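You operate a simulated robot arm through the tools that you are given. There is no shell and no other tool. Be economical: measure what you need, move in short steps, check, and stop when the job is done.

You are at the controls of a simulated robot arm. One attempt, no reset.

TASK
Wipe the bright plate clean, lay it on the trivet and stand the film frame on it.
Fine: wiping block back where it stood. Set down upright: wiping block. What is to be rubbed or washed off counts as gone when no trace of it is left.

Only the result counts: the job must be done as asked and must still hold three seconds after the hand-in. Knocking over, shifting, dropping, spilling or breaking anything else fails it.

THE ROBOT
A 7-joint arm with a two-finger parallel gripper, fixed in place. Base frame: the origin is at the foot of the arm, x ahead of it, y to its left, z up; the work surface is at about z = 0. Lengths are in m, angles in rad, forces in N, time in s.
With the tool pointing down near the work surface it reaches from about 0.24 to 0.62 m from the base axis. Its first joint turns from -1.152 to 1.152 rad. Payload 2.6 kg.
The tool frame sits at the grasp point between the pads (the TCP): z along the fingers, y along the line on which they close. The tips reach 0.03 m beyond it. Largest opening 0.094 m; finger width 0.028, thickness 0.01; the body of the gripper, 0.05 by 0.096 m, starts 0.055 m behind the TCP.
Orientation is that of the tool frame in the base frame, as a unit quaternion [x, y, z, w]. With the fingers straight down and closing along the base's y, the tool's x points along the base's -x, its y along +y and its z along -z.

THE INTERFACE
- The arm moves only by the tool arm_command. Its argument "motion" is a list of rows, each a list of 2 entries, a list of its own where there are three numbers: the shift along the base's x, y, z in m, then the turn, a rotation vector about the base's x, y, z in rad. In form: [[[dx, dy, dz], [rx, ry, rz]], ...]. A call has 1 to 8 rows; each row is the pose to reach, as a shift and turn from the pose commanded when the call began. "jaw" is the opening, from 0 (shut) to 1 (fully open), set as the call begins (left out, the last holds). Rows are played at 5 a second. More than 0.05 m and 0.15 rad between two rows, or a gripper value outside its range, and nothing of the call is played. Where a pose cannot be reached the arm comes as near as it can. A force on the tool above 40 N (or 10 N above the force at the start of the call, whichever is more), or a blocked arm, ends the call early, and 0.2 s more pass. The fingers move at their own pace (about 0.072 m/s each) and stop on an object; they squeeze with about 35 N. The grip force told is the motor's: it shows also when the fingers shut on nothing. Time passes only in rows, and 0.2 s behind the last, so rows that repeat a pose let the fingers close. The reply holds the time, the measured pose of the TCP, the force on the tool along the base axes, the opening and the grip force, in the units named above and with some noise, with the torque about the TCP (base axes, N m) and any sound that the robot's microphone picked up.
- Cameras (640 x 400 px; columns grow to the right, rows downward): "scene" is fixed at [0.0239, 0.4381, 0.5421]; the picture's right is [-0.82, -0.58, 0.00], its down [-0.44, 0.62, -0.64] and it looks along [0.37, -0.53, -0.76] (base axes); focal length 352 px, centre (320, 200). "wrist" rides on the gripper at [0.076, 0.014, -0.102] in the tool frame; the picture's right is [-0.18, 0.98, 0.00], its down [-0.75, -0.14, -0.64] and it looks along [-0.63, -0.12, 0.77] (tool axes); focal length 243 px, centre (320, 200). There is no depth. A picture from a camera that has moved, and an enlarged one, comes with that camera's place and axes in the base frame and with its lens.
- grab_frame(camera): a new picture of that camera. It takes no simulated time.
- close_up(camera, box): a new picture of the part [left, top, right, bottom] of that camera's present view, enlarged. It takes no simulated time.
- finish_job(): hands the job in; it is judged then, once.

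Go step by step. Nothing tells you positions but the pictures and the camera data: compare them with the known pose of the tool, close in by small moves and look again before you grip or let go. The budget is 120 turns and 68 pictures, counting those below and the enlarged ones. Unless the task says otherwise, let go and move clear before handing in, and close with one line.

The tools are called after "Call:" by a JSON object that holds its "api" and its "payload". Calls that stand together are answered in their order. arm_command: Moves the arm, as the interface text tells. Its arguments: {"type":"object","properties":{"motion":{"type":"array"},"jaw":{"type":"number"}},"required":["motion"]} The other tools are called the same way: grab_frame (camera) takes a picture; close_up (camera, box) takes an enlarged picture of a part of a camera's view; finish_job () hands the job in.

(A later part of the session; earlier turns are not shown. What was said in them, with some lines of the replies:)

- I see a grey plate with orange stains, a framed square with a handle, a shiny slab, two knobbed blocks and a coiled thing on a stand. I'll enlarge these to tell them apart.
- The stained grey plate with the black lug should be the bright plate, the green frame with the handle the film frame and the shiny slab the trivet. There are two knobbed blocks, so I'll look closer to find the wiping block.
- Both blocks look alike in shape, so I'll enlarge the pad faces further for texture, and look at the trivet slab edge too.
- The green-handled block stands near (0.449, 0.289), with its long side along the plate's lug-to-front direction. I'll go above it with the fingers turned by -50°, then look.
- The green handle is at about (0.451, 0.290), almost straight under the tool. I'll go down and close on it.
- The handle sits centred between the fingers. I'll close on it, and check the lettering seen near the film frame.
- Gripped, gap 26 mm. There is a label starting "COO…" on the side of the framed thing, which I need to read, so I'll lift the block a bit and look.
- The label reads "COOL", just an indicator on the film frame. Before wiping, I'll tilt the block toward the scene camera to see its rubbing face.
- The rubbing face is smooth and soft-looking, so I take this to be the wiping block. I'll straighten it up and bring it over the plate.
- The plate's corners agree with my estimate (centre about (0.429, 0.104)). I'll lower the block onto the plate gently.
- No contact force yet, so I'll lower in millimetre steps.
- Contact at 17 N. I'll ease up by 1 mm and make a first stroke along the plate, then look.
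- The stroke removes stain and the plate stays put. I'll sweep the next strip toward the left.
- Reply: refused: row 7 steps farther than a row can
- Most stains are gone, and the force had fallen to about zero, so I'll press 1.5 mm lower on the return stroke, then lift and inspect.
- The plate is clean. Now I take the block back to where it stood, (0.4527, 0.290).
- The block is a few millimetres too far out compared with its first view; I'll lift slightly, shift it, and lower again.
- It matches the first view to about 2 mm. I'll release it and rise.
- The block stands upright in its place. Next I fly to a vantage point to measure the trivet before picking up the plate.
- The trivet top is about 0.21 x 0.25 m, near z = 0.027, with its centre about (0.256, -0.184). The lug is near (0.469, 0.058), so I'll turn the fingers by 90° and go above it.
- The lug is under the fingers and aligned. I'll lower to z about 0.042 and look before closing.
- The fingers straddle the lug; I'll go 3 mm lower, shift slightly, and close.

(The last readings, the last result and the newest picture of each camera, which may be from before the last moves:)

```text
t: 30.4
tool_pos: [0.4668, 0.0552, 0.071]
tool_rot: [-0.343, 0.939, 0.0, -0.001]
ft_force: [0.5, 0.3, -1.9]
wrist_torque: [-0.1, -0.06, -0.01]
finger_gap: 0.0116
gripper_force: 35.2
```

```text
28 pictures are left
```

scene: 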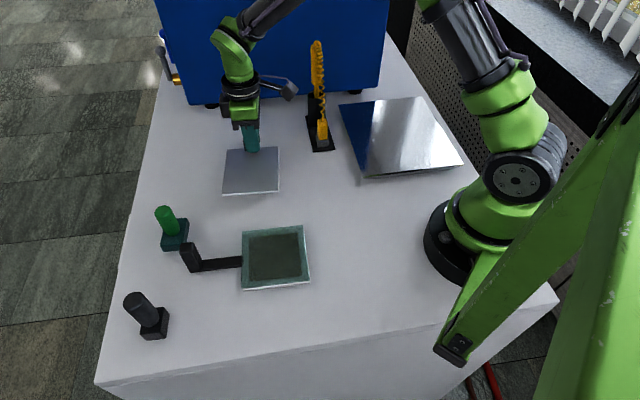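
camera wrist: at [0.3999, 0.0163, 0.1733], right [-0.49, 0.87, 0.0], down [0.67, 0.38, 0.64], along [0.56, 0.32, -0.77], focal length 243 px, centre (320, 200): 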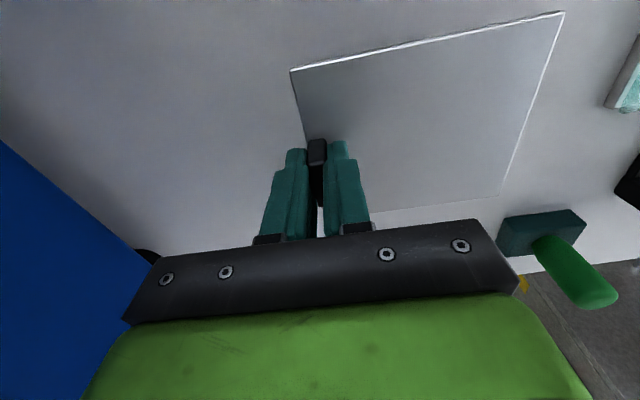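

The plate hangs level in the grip. I'll raise it and carry it around the yellow stand to over the trivet.

Call:
{"api": "arm_command", "payload": {"motion": [[[0, 0, 0.045], [0, 0, 0]], [[-0.02, 0, 0.085], [0, 0, 0]], [[-0.06, 0, 0.1], [0, 0, 0]], [[-0.1, 0, 0.1], [0, 0, 0]], [[-0.137, 0, 0.1], [0, 0, 0]], [[-0.145, -0.045, 0.1], [0, 0, 0]], [[-0.155, -0.09, 0.1], [0, 0, 0]], [[-0.167, -0.135, 0.1], [0, 0, 0]]]}}

Call:
{"api": "arm_command", "payload": {"motion": [[[-0.011, -0.039, 0], [0, 0, 0]], [[-0.022, -0.078, 0], [0, 0, 0]], [[-0.033, -0.117, 0], [0, 0, 0]], [[-0.045, -0.1565, 0], [0, 0, 0]], [[-0.045, -0.1565, -0.03], [0, 0, 0]], [[-0.045, -0.1565, -0.06], [0, 0, 0]]]}}

Call:
{"api": "grab_frame", "payload": {"camera": "scene"}}

Call:
{"api": "grab_frame", "payload": {"camera": "wrist"}}

```text
t: 32.2
tool_pos: [0.2983, -0.0822, 0.1743]
tool_rot: [-0.344, 0.939, 0.0, 0.0]
ft_force: [0.0, 0.0, -1.4]
wrist_torque: [-0.12, -0.11, 0.0]
finger_gap: 0.0116
gripper_force: 35.3
```

```text
t: 33.6
tool_pos: [0.2545, -0.24, 0.1127]
tool_rot: [-0.344, 0.939, 0.0, 0.0]
ft_force: [-0.8, 0.9, -2.2]
wrist_torque: [-0.09, -0.06, 0.0]
finger_gap: 0.0117
gripper_force: 35.0
```

```text
27 pictures are left
```

scene: 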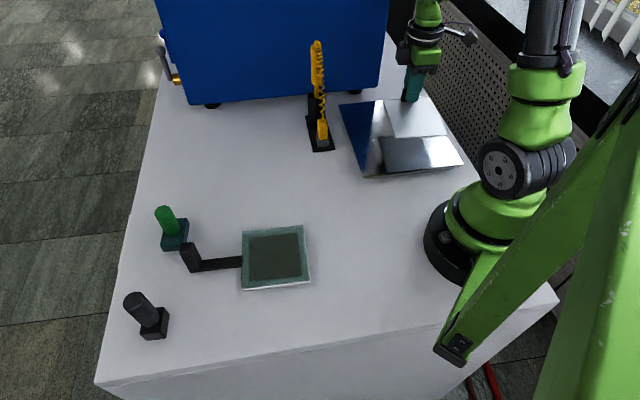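

```text
26 pictures are left
camera wrist: at [0.1877, -0.2786, 0.2146], right [-0.49, 0.87, 0.0], down [0.67, 0.38, 0.64], along [0.56, 0.32, -0.77], focal length 243 px, centre (320, 200)
```

wrist: 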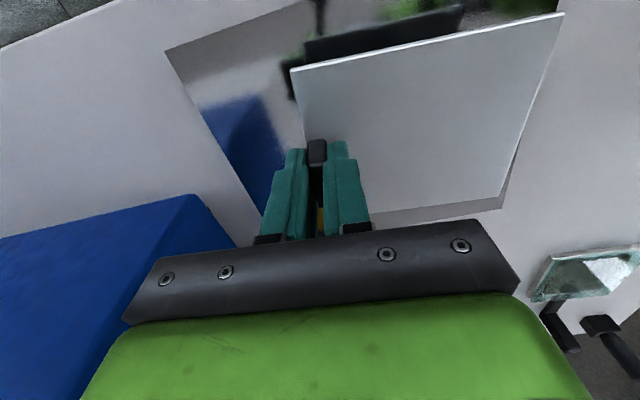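

The plate is over the trivet with margin on all sides. I'll lower it slowly until I feel contact.

Call:
{"api": "arm_command", "payload": {"motion": [[[0, 0, -0.015], [0, 0, 0]], [[0, 0, -0.025], [0, 0, 0]], [[0, 0, -0.032], [0, 0, 0]], [[0, 0, -0.035], [0, 0, 0]]]}}

Call:
{"api": "close_up", "payload": {"camera": "scene", "box": [335, 60, 475, 190]}}

```text
t: 34.6
tool_pos: [0.257, -0.2379, 0.0757]
tool_rot: [-0.343, 0.939, 0.001, 0.0]
ft_force: [0.2, -0.5, -1.8]
wrist_torque: [-0.11, -0.05, 0.01]
finger_gap: 0.0117
gripper_force: 35.0
```

```text
3.08 times, centred on (405, 125) of scene
camera zoom: at [0.0239, 0.438, 0.5421], right [-0.82, -0.58, 0.0], down [-0.44, 0.62, -0.64], along [0.37, -0.53, -0.76], focal length 1083 px, centre (58, 431)
```

zoom: 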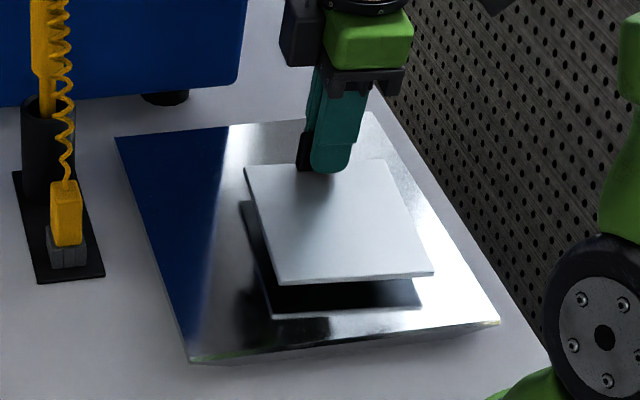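

Still about a centimetre above, judging from the reflection; I'll continue down.

Call:
{"api": "arm_command", "payload": {"motion": [[[0, 0, -0.004], [0, 0, 0]], [[0, 0, -0.007], [0, 0, 0]], [[0, 0, -0.009], [0, 0, 0]], [[0, 0, -0.01], [0, 0, 0]]]}}

Call:
{"api": "close_up", "payload": {"camera": "scene", "box": [335, 60, 475, 190]}}

```text
t: 35.6
tool_pos: [0.2559, -0.2362, 0.0651]
tool_rot: [-0.343, 0.939, 0.0, 0.0]
ft_force: [0.0, 0.7, -2.5]
wrist_torque: [-0.07, -0.06, 0.0]
finger_gap: 0.0113
gripper_force: 34.9
```

```text
3.08 times, centred on (405, 125) of scene
camera zoom: at [0.0239, 0.438, 0.5421], right [-0.82, -0.58, 0.0], down [-0.44, 0.62, -0.64], along [0.37, -0.53, -0.76], focal length 1083 px, centre (58, 431)
```

zoom: 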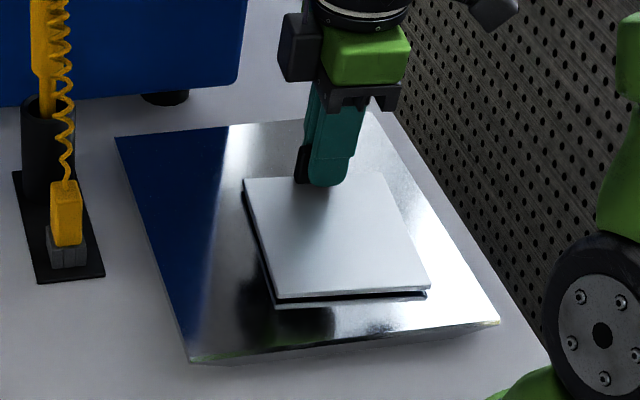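

About 2–3 mm left; I'll step down millimetre by millimetre.

Call:
{"api": "arm_command", "payload": {"motion": [[[0, 0, -0.001], [0, 0, 0]], [[0, 0, -0.002], [0, 0, 0]], [[0, 0, -0.0025], [0, 0, 0]]]}}

```text
t: 36.4
tool_pos: [0.2556, -0.2357, 0.063]
tool_rot: [-0.342, 0.94, -0.001, 0.0]
ft_force: [-2.8, 1.9, 10.5]
wrist_torque: [0.06, 0.19, -0.03]
finger_gap: 0.0116
gripper_force: 34.9
```

Contact. I'll ease off half a millimetre, open, and lift clear.

Call:
{"api": "arm_command", "payload": {"motion": [[[0, 0, 0.0005], [0, 0, 0]]]}}

Call:
{"api": "arm_command", "payload": {"motion": [[[0, 0, 0], [0, 0, 0]], [[0, 0, 0], [0, 0, 0]], [[0, 0, 0], [0, 0, 0]], [[0, 0, 0.03], [0, 0, 0]], [[0, 0, 0.07], [0, 0, 0]], [[0, 0, 0.11], [0, 0, 0]], [[0, 0, 0.15], [0, 0, 0]]], "jaw": 0.45}}

Call:
{"api": "close_up", "payload": {"camera": "scene", "box": [335, 60, 475, 190]}}

Call:
{"api": "grab_frame", "payload": {"camera": "wrist"}}

```text
t: 36.8
tool_pos: [0.2562, -0.2356, 0.0631]
tool_rot: [-0.343, 0.939, 0.0, 0.0]
ft_force: [-3.0, 2.1, 8.9]
wrist_torque: [0.29, -0.28, 0.08]
finger_gap: 0.0118
gripper_force: 35.2
```

```text
t: 38.4
tool_pos: [0.2586, -0.2344, 0.2125]
tool_rot: [-0.344, 0.939, 0.0, 0.001]
ft_force: [-0.2, 0.0, -0.4]
wrist_torque: [0.01, -0.06, 0.0]
finger_gap: 0.0426
gripper_force: 0.1
```

```text
3.08 times, centred on (405, 125) of scene
camera zoom: at [0.0239, 0.4381, 0.5421], right [-0.82, -0.58, 0.0], down [-0.44, 0.62, -0.64], along [0.37, -0.53, -0.76], focal length 1083 px, centre (58, 431)
```

zoom: 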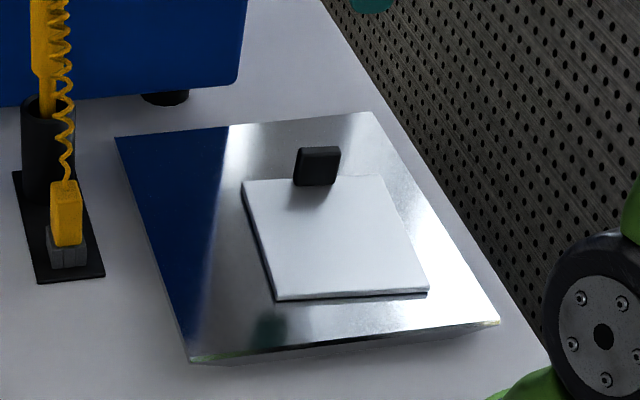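

```text
22 pictures are left
camera wrist: at [0.1907, -0.2735, 0.3151], right [-0.49, 0.87, 0.0], down [0.67, 0.38, 0.64], along [0.56, 0.32, -0.77], focal length 243 px, centre (320, 200)
```

wrist: 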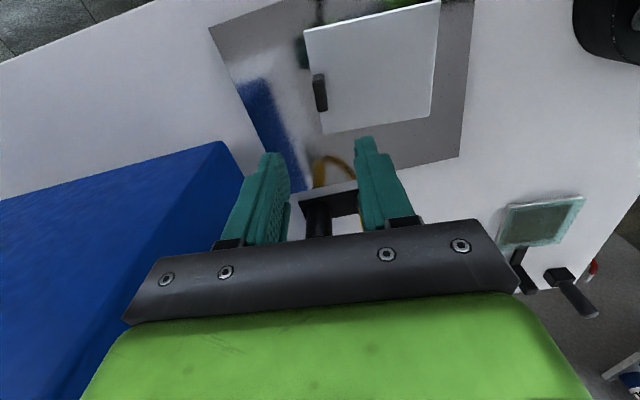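

The plate lies flat and clean on the trivet, centred near (0.2175, -0.188). Now I go to the film frame's upright post near (0.373, 0.313), turning the fingers back.

Call:
{"api": "arm_command", "payload": {"motion": [[[0.005, 0.045, 0], [0, 0, -0.14]], [[0.01, 0.09, 0], [0, 0, -0.28]], [[0.015, 0.135, 0], [0, 0, -0.42]], [[0.02, 0.18, 0], [0, 0, -0.56]], [[0.03, 0.225, 0], [0, 0, -0.7]], [[0.04, 0.27, 0], [0, 0, -0.84]], [[0.05, 0.315, 0], [0, 0, -0.98]], [[0.06, 0.36, 0], [0, 0, -1.12]]], "jaw": 0.65}}

Call:
{"api": "arm_command", "payload": {"motion": [[[0.012, 0.045, 0], [0, 0, -0.14]], [[0.024, 0.09, 0], [0, 0, -0.28]], [[0.036, 0.135, 0], [0, 0, -0.42]], [[0.05, 0.17, -0.02], [0, 0, -0.425]], [[0.058, 0.1885, -0.05], [0, 0, -0.425]], [[0.058, 0.1885, -0.08], [0, 0, -0.425]]]}}

Call:
{"api": "grab_frame", "payload": {"camera": "wrist"}}

Call:
{"api": "close_up", "payload": {"camera": "scene", "box": [140, 190, 320, 300]}}

```text
t: 40.2
tool_pos: [0.3182, 0.1258, 0.21]
tool_rot: [0.208, 0.978, 0.0, 0.0]
ft_force: [0.0, 1.1, 0.2]
wrist_torque: [-0.03, -0.01, 0.02]
finger_gap: 0.0612
gripper_force: 0.0
```

```text
t: 41.6
tool_pos: [0.3723, 0.3125, 0.13]
tool_rot: [0.41, 0.912, -0.001, 0.001]
ft_force: [0.1, 1.1, 0.6]
wrist_torque: [0.01, -0.01, 0.0]
finger_gap: 0.0612
gripper_force: 0.2
```

```text
21 pictures are left
camera wrist: at [0.3313, 0.3782, 0.2329], right [0.86, 0.52, 0.0], down [0.39, -0.66, 0.64], along [0.33, -0.55, -0.77], focal length 243 px, centre (320, 200)
```

wrist: 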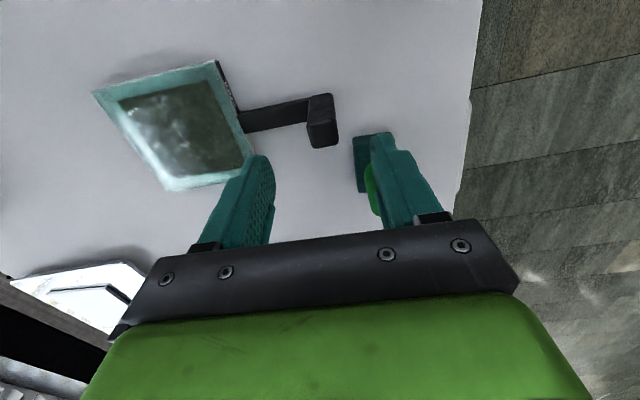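

```text
3.56 times, centred on (230, 245) of scene
camera zoom: at [0.0239, 0.4381, 0.5421], right [-0.82, -0.58, 0.0], down [-0.44, 0.62, -0.64], along [0.37, -0.53, -0.76], focal length 1251 px, centre (640, 40)
```

zoom: 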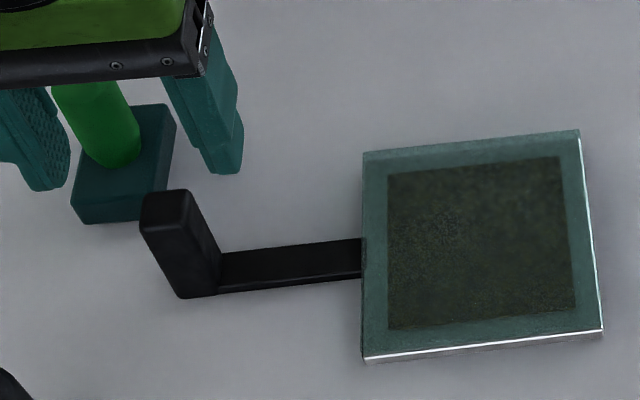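

The post is almost straight beneath, at (0.374, 0.312). I'll lower over it and check.

Call:
{"api": "arm_command", "payload": {"motion": [[[0.001, -0.001, -0.03], [0, 0, 0]], [[0.001, -0.001, -0.06], [0, 0, 0]], [[0.001, -0.001, -0.075], [0, 0, 0]], [[0.001, -0.001, -0.082], [0, 0, 0]]]}}

Call:
{"api": "grab_frame", "payload": {"camera": "wrist"}}

Call:
{"api": "close_up", "payload": {"camera": "scene", "box": [140, 190, 320, 300]}}

```text
t: 42.6
tool_pos: [0.3736, 0.3115, 0.0506]
tool_rot: [0.411, 0.912, -0.001, -0.001]
ft_force: [0.0, 0.8, 0.2]
wrist_torque: [-0.01, 0.0, 0.01]
finger_gap: 0.0608
gripper_force: 0.2
```

```text
19 pictures are left
camera wrist: at [0.3336, 0.3778, 0.1535], right [0.86, 0.52, 0.0], down [0.39, -0.66, 0.64], along [0.33, -0.55, -0.77], focal length 243 px, centre (320, 200)
```

wrist: 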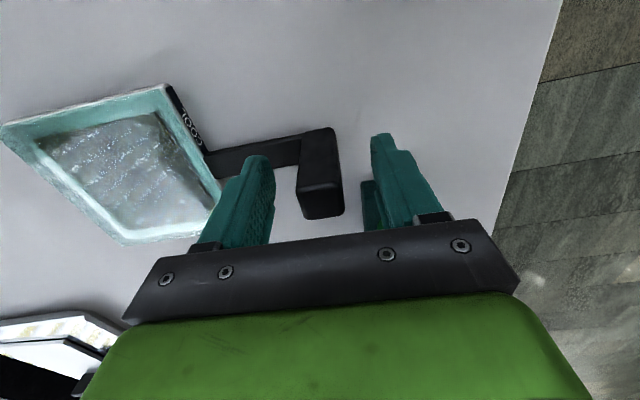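

```text
3.56 times, centred on (230, 245) of scene
camera zoom: at [0.0239, 0.4381, 0.5421], right [-0.82, -0.58, 0.0], down [-0.44, 0.62, -0.64], along [0.37, -0.53, -0.76], focal length 1251 px, centre (640, 40)
```

zoom: 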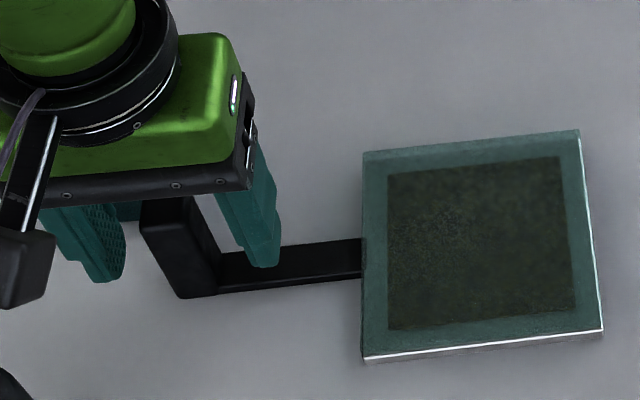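

The post is centred between the fingers. Closing, then a small test lift.

Call:
{"api": "arm_command", "payload": {"motion": [[[0, 0, 0], [0, 0, 0]], [[0, 0, 0], [0, 0, 0]], [[0, 0, 0], [0, 0, 0]], [[0, 0, 0], [0, 0, 0]]], "jaw": 0.0}}

Call:
{"api": "arm_command", "payload": {"motion": [[[0, 0, 0.005], [0, 0, 0]], [[0, 0, 0.02], [0, 0, 0]], [[0, 0, 0.03], [0, 0, 0]]]}}

Call:
{"api": "close_up", "payload": {"camera": "scene", "box": [140, 160, 320, 300]}}

Call:
{"api": "grab_frame", "payload": {"camera": "wrist"}}

```text
t: 43.6
tool_pos: [0.3737, 0.3117, 0.0512]
tool_rot: [0.409, 0.913, 0.0, 0.001]
ft_force: [-0.1, 1.0, -1.0]
wrist_torque: [0.06, -0.22, -0.03]
finger_gap: 0.0261
gripper_force: 34.9
```

```text
t: 44.4
tool_pos: [0.372, 0.3103, 0.0797]
tool_rot: [0.409, 0.912, 0.0, 0.001]
ft_force: [0.0, 0.1, -6.7]
wrist_torque: [0.45, -0.46, 0.0]
finger_gap: 0.0263
gripper_force: 34.8
```

```text
2.86 times, centred on (230, 230) of scene
camera zoom: at [0.024, 0.4381, 0.5421], right [-0.82, -0.58, 0.0], down [-0.44, 0.62, -0.64], along [0.37, -0.53, -0.76], focal length 1005 px, centre (577, 114)
```

zoom: 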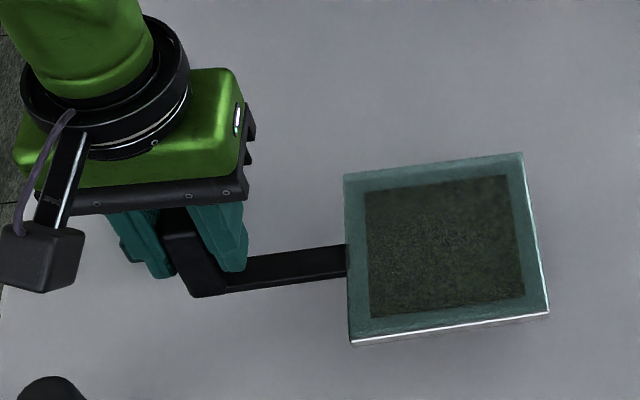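

```text
16 pictures are left
camera wrist: at [0.3333, 0.3769, 0.1834], right [0.86, 0.52, 0.0], down [0.4, -0.66, 0.64], along [0.33, -0.55, -0.77], focal length 243 px, centre (320, 200)
```

wrist: 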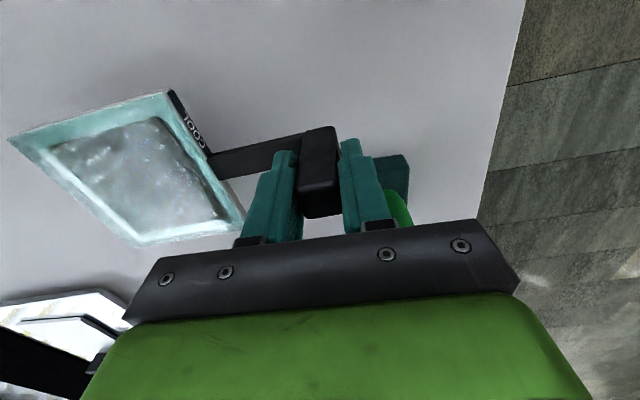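

The frame is lifted securely. I'll raise it and carry it on an arc around the yellow stand and the robot's foot, to above the plate.

Call:
{"api": "arm_command", "payload": {"motion": [[[0, 0, 0.04], [0, 0, 0]], [[0.01, -0.02, 0.08], [0, 0, 0]], [[0.025, -0.06, 0.1], [0, 0, 0]], [[0.046, -0.1, 0.1], [0, 0, 0]], [[0.046, -0.145, 0.1], [0, 0, 0]], [[0.042, -0.19, 0.1], [0, 0, 0]], [[0.038, -0.235, 0.1], [0, 0, 0]], [[0.02, -0.275, 0.1], [0, 0, 0]]]}}

Call:
{"api": "arm_command", "payload": {"motion": [[[-0.025, -0.033, 0], [0, 0, 0]], [[-0.05, -0.066, 0], [0, 0, 0]], [[-0.07, -0.095, 0], [0, 0, 0]], [[-0.0833, -0.1242, 0], [0, 0, 0]], [[-0.0833, -0.1242, -0.03], [0, 0, 0]], [[-0.0833, -0.1242, -0.05], [0, 0, 0]]]}}

Call:
{"api": "grab_frame", "payload": {"camera": "scene"}}

Call:
{"api": "grab_frame", "payload": {"camera": "wrist"}}

```text
t: 46.2
tool_pos: [0.3943, 0.0335, 0.18]
tool_rot: [0.409, 0.912, 0.0, 0.0]
ft_force: [-0.4, -0.4, -6.0]
wrist_torque: [0.49, -0.45, 0.03]
finger_gap: 0.0263
gripper_force: 35.2
```

```text
t: 47.6
tool_pos: [0.3117, -0.0891, 0.1281]
tool_rot: [0.41, 0.912, -0.001, 0.0]
ft_force: [-0.1, 0.7, -6.4]
wrist_torque: [0.47, -0.47, -0.01]
finger_gap: 0.0264
gripper_force: 34.8
```

```text
15 pictures are left
```

scene: 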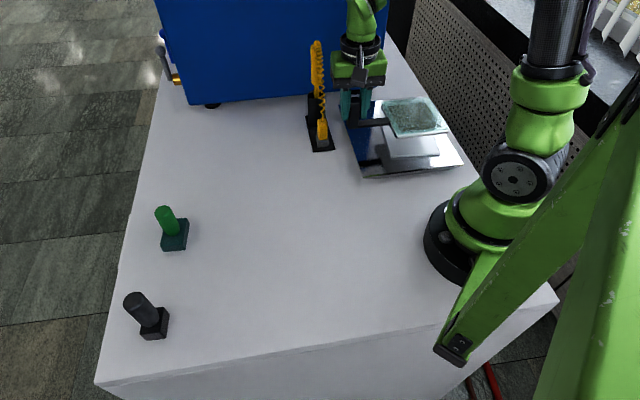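

```text
14 pictures are left
camera wrist: at [0.2714, -0.0216, 0.2308], right [0.86, 0.52, 0.0], down [0.4, -0.66, 0.64], along [0.33, -0.55, -0.77], focal length 243 px, centre (320, 200)
```

wrist: 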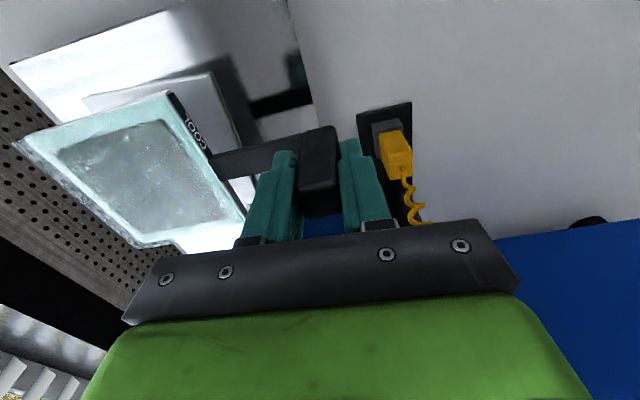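

The frame hangs just above the plate, and the label still reads COOL. I'll lower further and look at the alignment.

Call:
{"api": "arm_command", "payload": {"motion": [[[0, 0, -0.015], [0, 0, 0]], [[0, 0, -0.028], [0, 0, 0]], [[0, 0, -0.036], [0, 0, 0]]]}}

Call:
{"api": "close_up", "payload": {"camera": "scene", "box": [335, 75, 475, 185]}}

Call:
{"api": "close_up", "payload": {"camera": "wrist", "box": [0, 40, 320, 260]}}

```text
t: 48.4
tool_pos: [0.3112, -0.0882, 0.0937]
tool_rot: [0.41, 0.912, 0.001, -0.001]
ft_force: [0.3, -0.4, -5.7]
wrist_torque: [0.46, -0.48, -0.01]
finger_gap: 0.0265
gripper_force: 35.5
```

```text
3.64 times, centred on (405, 130) of scene
camera zoom: at [0.0239, 0.438, 0.5421], right [-0.82, -0.58, 0.0], down [-0.44, 0.62, -0.64], along [0.37, -0.53, -0.76], focal length 1280 px, centre (11, 454)
```

zoom: 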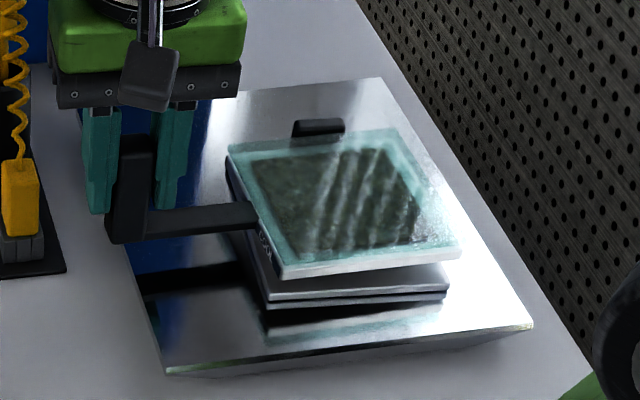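

```text
1.82 times, centred on (160, 150) of wrist
camera zoom: at [0.2715, -0.0226, 0.1957], right [0.86, 0.52, 0.0], down [0.4, -0.66, 0.64], along [0.33, -0.55, -0.77], focal length 441 px, centre (611, 291)
```

zoom: 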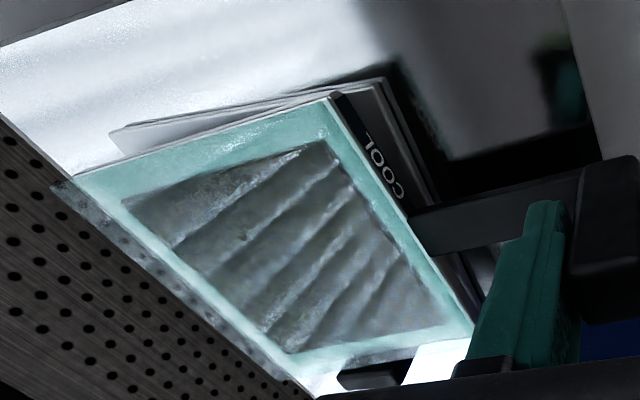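

The frame is about 1 cm too near the lug, slightly off to one side and turned by 2–3°. I'll correct with a small shift and turn, and lower 5 mm.

Call:
{"api": "arm_command", "payload": {"motion": [[[0.0016, 0.003, 0], [0, 0, -0.022]], [[0.0032, 0.0062, 0], [0, 0, -0.045]], [[0.0032, 0.0062, -0.005], [0, 0, -0.045]], [[0.0032, 0.0062, -0.005], [0, 0, -0.045]]]}}

Call:
{"api": "close_up", "payload": {"camera": "scene", "box": [370, 90, 450, 165]}}

```text
t: 49.4
tool_pos: [0.3137, -0.0818, 0.0899]
tool_rot: [0.43, 0.903, 0.0, 0.0]
ft_force: [0.1, -0.3, -6.2]
wrist_torque: [0.47, -0.5, -0.02]
finger_gap: 0.0264
gripper_force: 35.0
```

```text
5.33 times, centred on (410, 128) of scene
camera zoom: at [0.0239, 0.438, 0.5421], right [-0.82, -0.58, 0.0], down [-0.44, 0.62, -0.64], along [0.37, -0.53, -0.76], focal length 1877 px, centre (-160, 587)
```

zoom: 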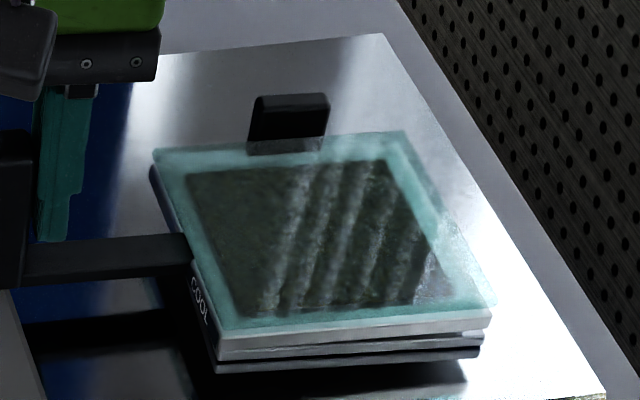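

Now it's well aligned: clear of the lug, with 2–4 mm overhang at most. I'll nudge it 2 mm sideways and lower to contact.

Call:
{"api": "arm_command", "payload": {"motion": [[[0.002, 0.0015, -0.002], [0, 0, 0]], [[0.002, 0.0015, -0.004], [0, 0, 0]], [[0.002, 0.0015, -0.006], [0, 0, 0]], [[0.002, 0.0015, -0.007], [0, 0, 0]]]}}

Call:
{"api": "close_up", "payload": {"camera": "scene", "box": [370, 90, 450, 165]}}

```text
t: 50.4
tool_pos: [0.3167, -0.0784, 0.0828]
tool_rot: [0.431, 0.903, 0.0, -0.001]
ft_force: [0.2, 1.3, -2.6]
wrist_torque: [0.04, -0.29, -0.04]
finger_gap: 0.0263
gripper_force: 34.9
```

```text
5.33 times, centred on (410, 128) of scene
camera zoom: at [0.0239, 0.4381, 0.5421], right [-0.82, -0.58, 0.0], down [-0.44, 0.62, -0.64], along [0.37, -0.53, -0.76], focal length 1877 px, centre (-160, 587)
```

zoom: 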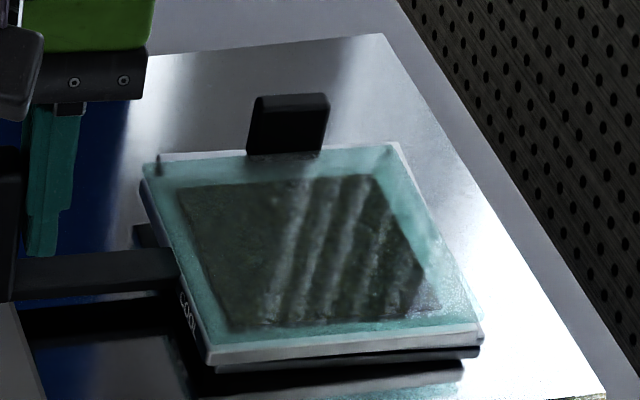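

First contact: the carried weight is partly taken by the plate. One more millimetre, gently.

Call:
{"api": "arm_command", "payload": {"motion": [[[0, 0, -0.0008], [0, 0, 0]], [[0, 0, -0.0015], [0, 0, 0]]]}}

```text
t: 51.0
tool_pos: [0.3168, -0.0809, 0.082]
tool_rot: [0.429, 0.903, 0.001, 0.0]
ft_force: [0.5, 1.6, -2.9]
wrist_torque: [0.03, -0.26, -0.07]
finger_gap: 0.0264
gripper_force: 34.9
```

Call:
{"api": "arm_command", "payload": {"motion": [[[0, 0, -0.0008], [0, 0, 0]], [[0, 0, -0.0015], [0, 0, 0]]]}}

Call:
{"api": "close_up", "payload": {"camera": "scene", "box": [335, 90, 450, 175]}}

```text
t: 51.6
tool_pos: [0.3165, -0.0801, 0.0799]
tool_rot: [0.43, 0.903, 0.0, 0.0]
ft_force: [-1.0, -1.5, -2.8]
wrist_torque: [-0.06, -0.06, -0.03]
finger_gap: 0.0264
gripper_force: 34.7
```

```text
4.71 times, centred on (392, 132) of scene
camera zoom: at [0.0239, 0.438, 0.5421], right [-0.82, -0.58, 0.0], down [-0.44, 0.62, -0.64], along [0.37, -0.53, -0.76], focal length 1656 px, centre (-21, 518)
```

zoom: 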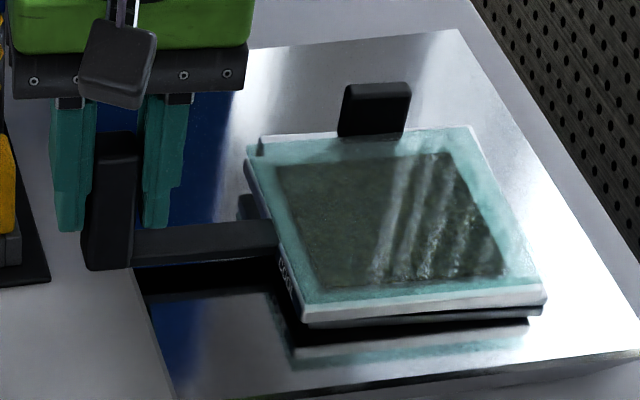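

Torque is nearly gone but 2.8 N is still hanging; I'll lower once more by about a millimetre.

Call:
{"api": "arm_command", "payload": {"motion": [[[0, 0, -0.0007], [0, 0, 0]], [[0, 0, -0.0012], [0, 0, 0]]]}}

```text
t: 52.2
tool_pos: [0.3168, -0.0811, 0.0794]
tool_rot: [0.429, 0.903, 0.001, 0.0]
ft_force: [2.0, 0.8, -1.6]
wrist_torque: [-0.14, 0.09, 0.07]
finger_gap: 0.0262
gripper_force: 35.4
```

The load has passed to the plate. I'll open just a little, so as not to touch the yellow plug, and rise straight up.

Call:
{"api": "arm_command", "payload": {"motion": [[[0, 0, 0], [0, 0, 0]], [[0, 0, 0], [0, 0, 0]], [[0, 0, 0], [0, 0, 0]]], "jaw": 0.4}}

Call:
{"api": "close_up", "payload": {"camera": "scene", "box": [305, 90, 450, 175]}}

```text
t: 53.0
tool_pos: [0.3167, -0.0806, 0.0804]
tool_rot: [0.43, 0.903, 0.0, -0.001]
ft_force: [-0.4, 0.0, 0.1]
wrist_torque: [-0.01, -0.04, 0.0]
finger_gap: 0.0378
gripper_force: 0.1
```

```text
4.41 times, centred on (378, 132) of scene
camera zoom: at [0.0239, 0.4381, 0.5421], right [-0.82, -0.58, 0.0], down [-0.44, 0.62, -0.64], along [0.37, -0.53, -0.76], focal length 1553 px, centre (66, 498)
```

zoom: 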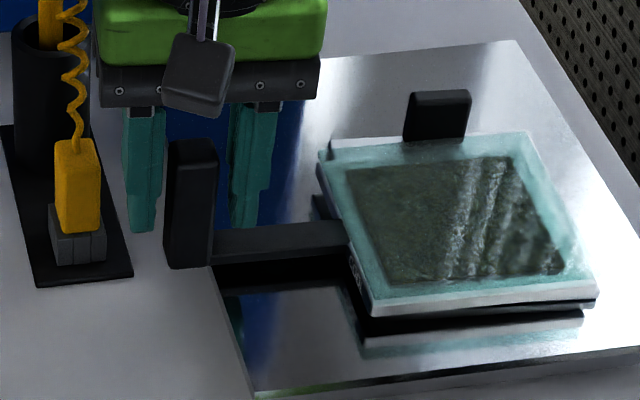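

The frame stands on its own; I'll rise straight up and clear away.

Call:
{"api": "arm_command", "payload": {"motion": [[[0, 0, 0.02], [0, 0, 0]], [[0, 0, 0.05], [0, 0, 0]], [[0, 0, 0.09], [0, 0, 0]], [[0, 0, 0.13], [0, 0, 0]], [[0.01, 0.04, 0.15], [0, 0, 0]], [[0.02, 0.085, 0.15], [0, 0, 0]], [[0.02, 0.13, 0.15], [0, 0, 0]], [[0.02, 0.17, 0.15], [0, 0, 0]]]}}

Call:
{"api": "grab_frame", "payload": {"camera": "scene"}}

Call:
{"api": "close_up", "payload": {"camera": "scene", "box": [335, 80, 465, 175]}}

Call:
{"api": "grab_frame", "payload": {"camera": "wrist"}}

```text
t: 54.8
tool_pos: [0.3383, 0.0883, 0.2299]
tool_rot: [0.431, 0.903, 0.0, 0.0]
ft_force: [-0.9, 0.3, 0.1]
wrist_torque: [0.03, 0.02, 0.01]
finger_gap: 0.0376
gripper_force: 0.0
```

```text
7 pictures are left
```

scene: 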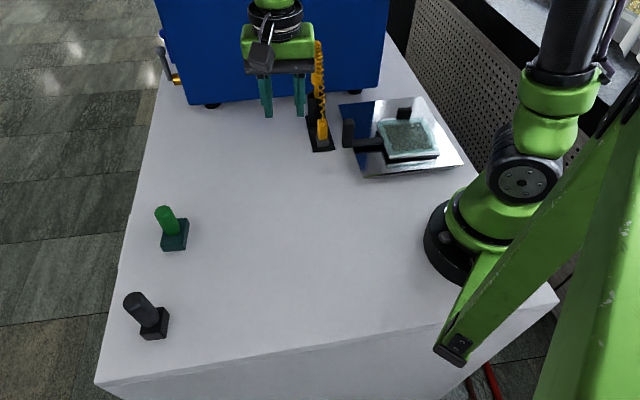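

```text
4.21 times, centred on (400, 128) of scene
camera zoom: at [0.0239, 0.438, 0.5421], right [-0.82, -0.58, 0.0], down [-0.44, 0.62, -0.64], along [0.37, -0.53, -0.76], focal length 1482 px, centre (-17, 505)
```

zoom: 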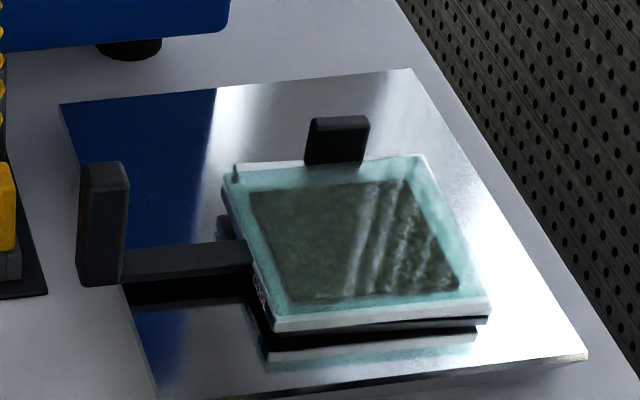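

```text
5 pictures are left
camera wrist: at [0.3018, 0.1571, 0.3321], right [0.88, 0.48, 0.0], down [0.36, -0.67, 0.64], along [0.31, -0.56, -0.77], focal length 243 px, centre (320, 200)
```

wrist: 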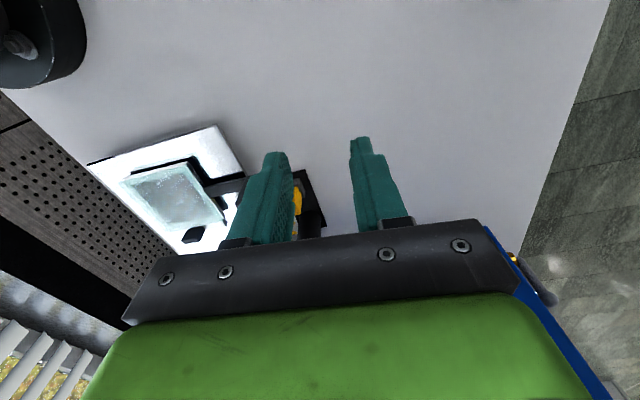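

The frame rests steadily on the clean plate on the trivet, the wiping block stands upright in its place, and the hand is clear. Handing in.

Call:
{"api": "finish_job", "payload": {}}

```text
The job is handed in.
```

The plate is wiped clean and lying on the trivet, the film frame stands on it, and the wiping block is back upright within a few millimetres of its starting place.
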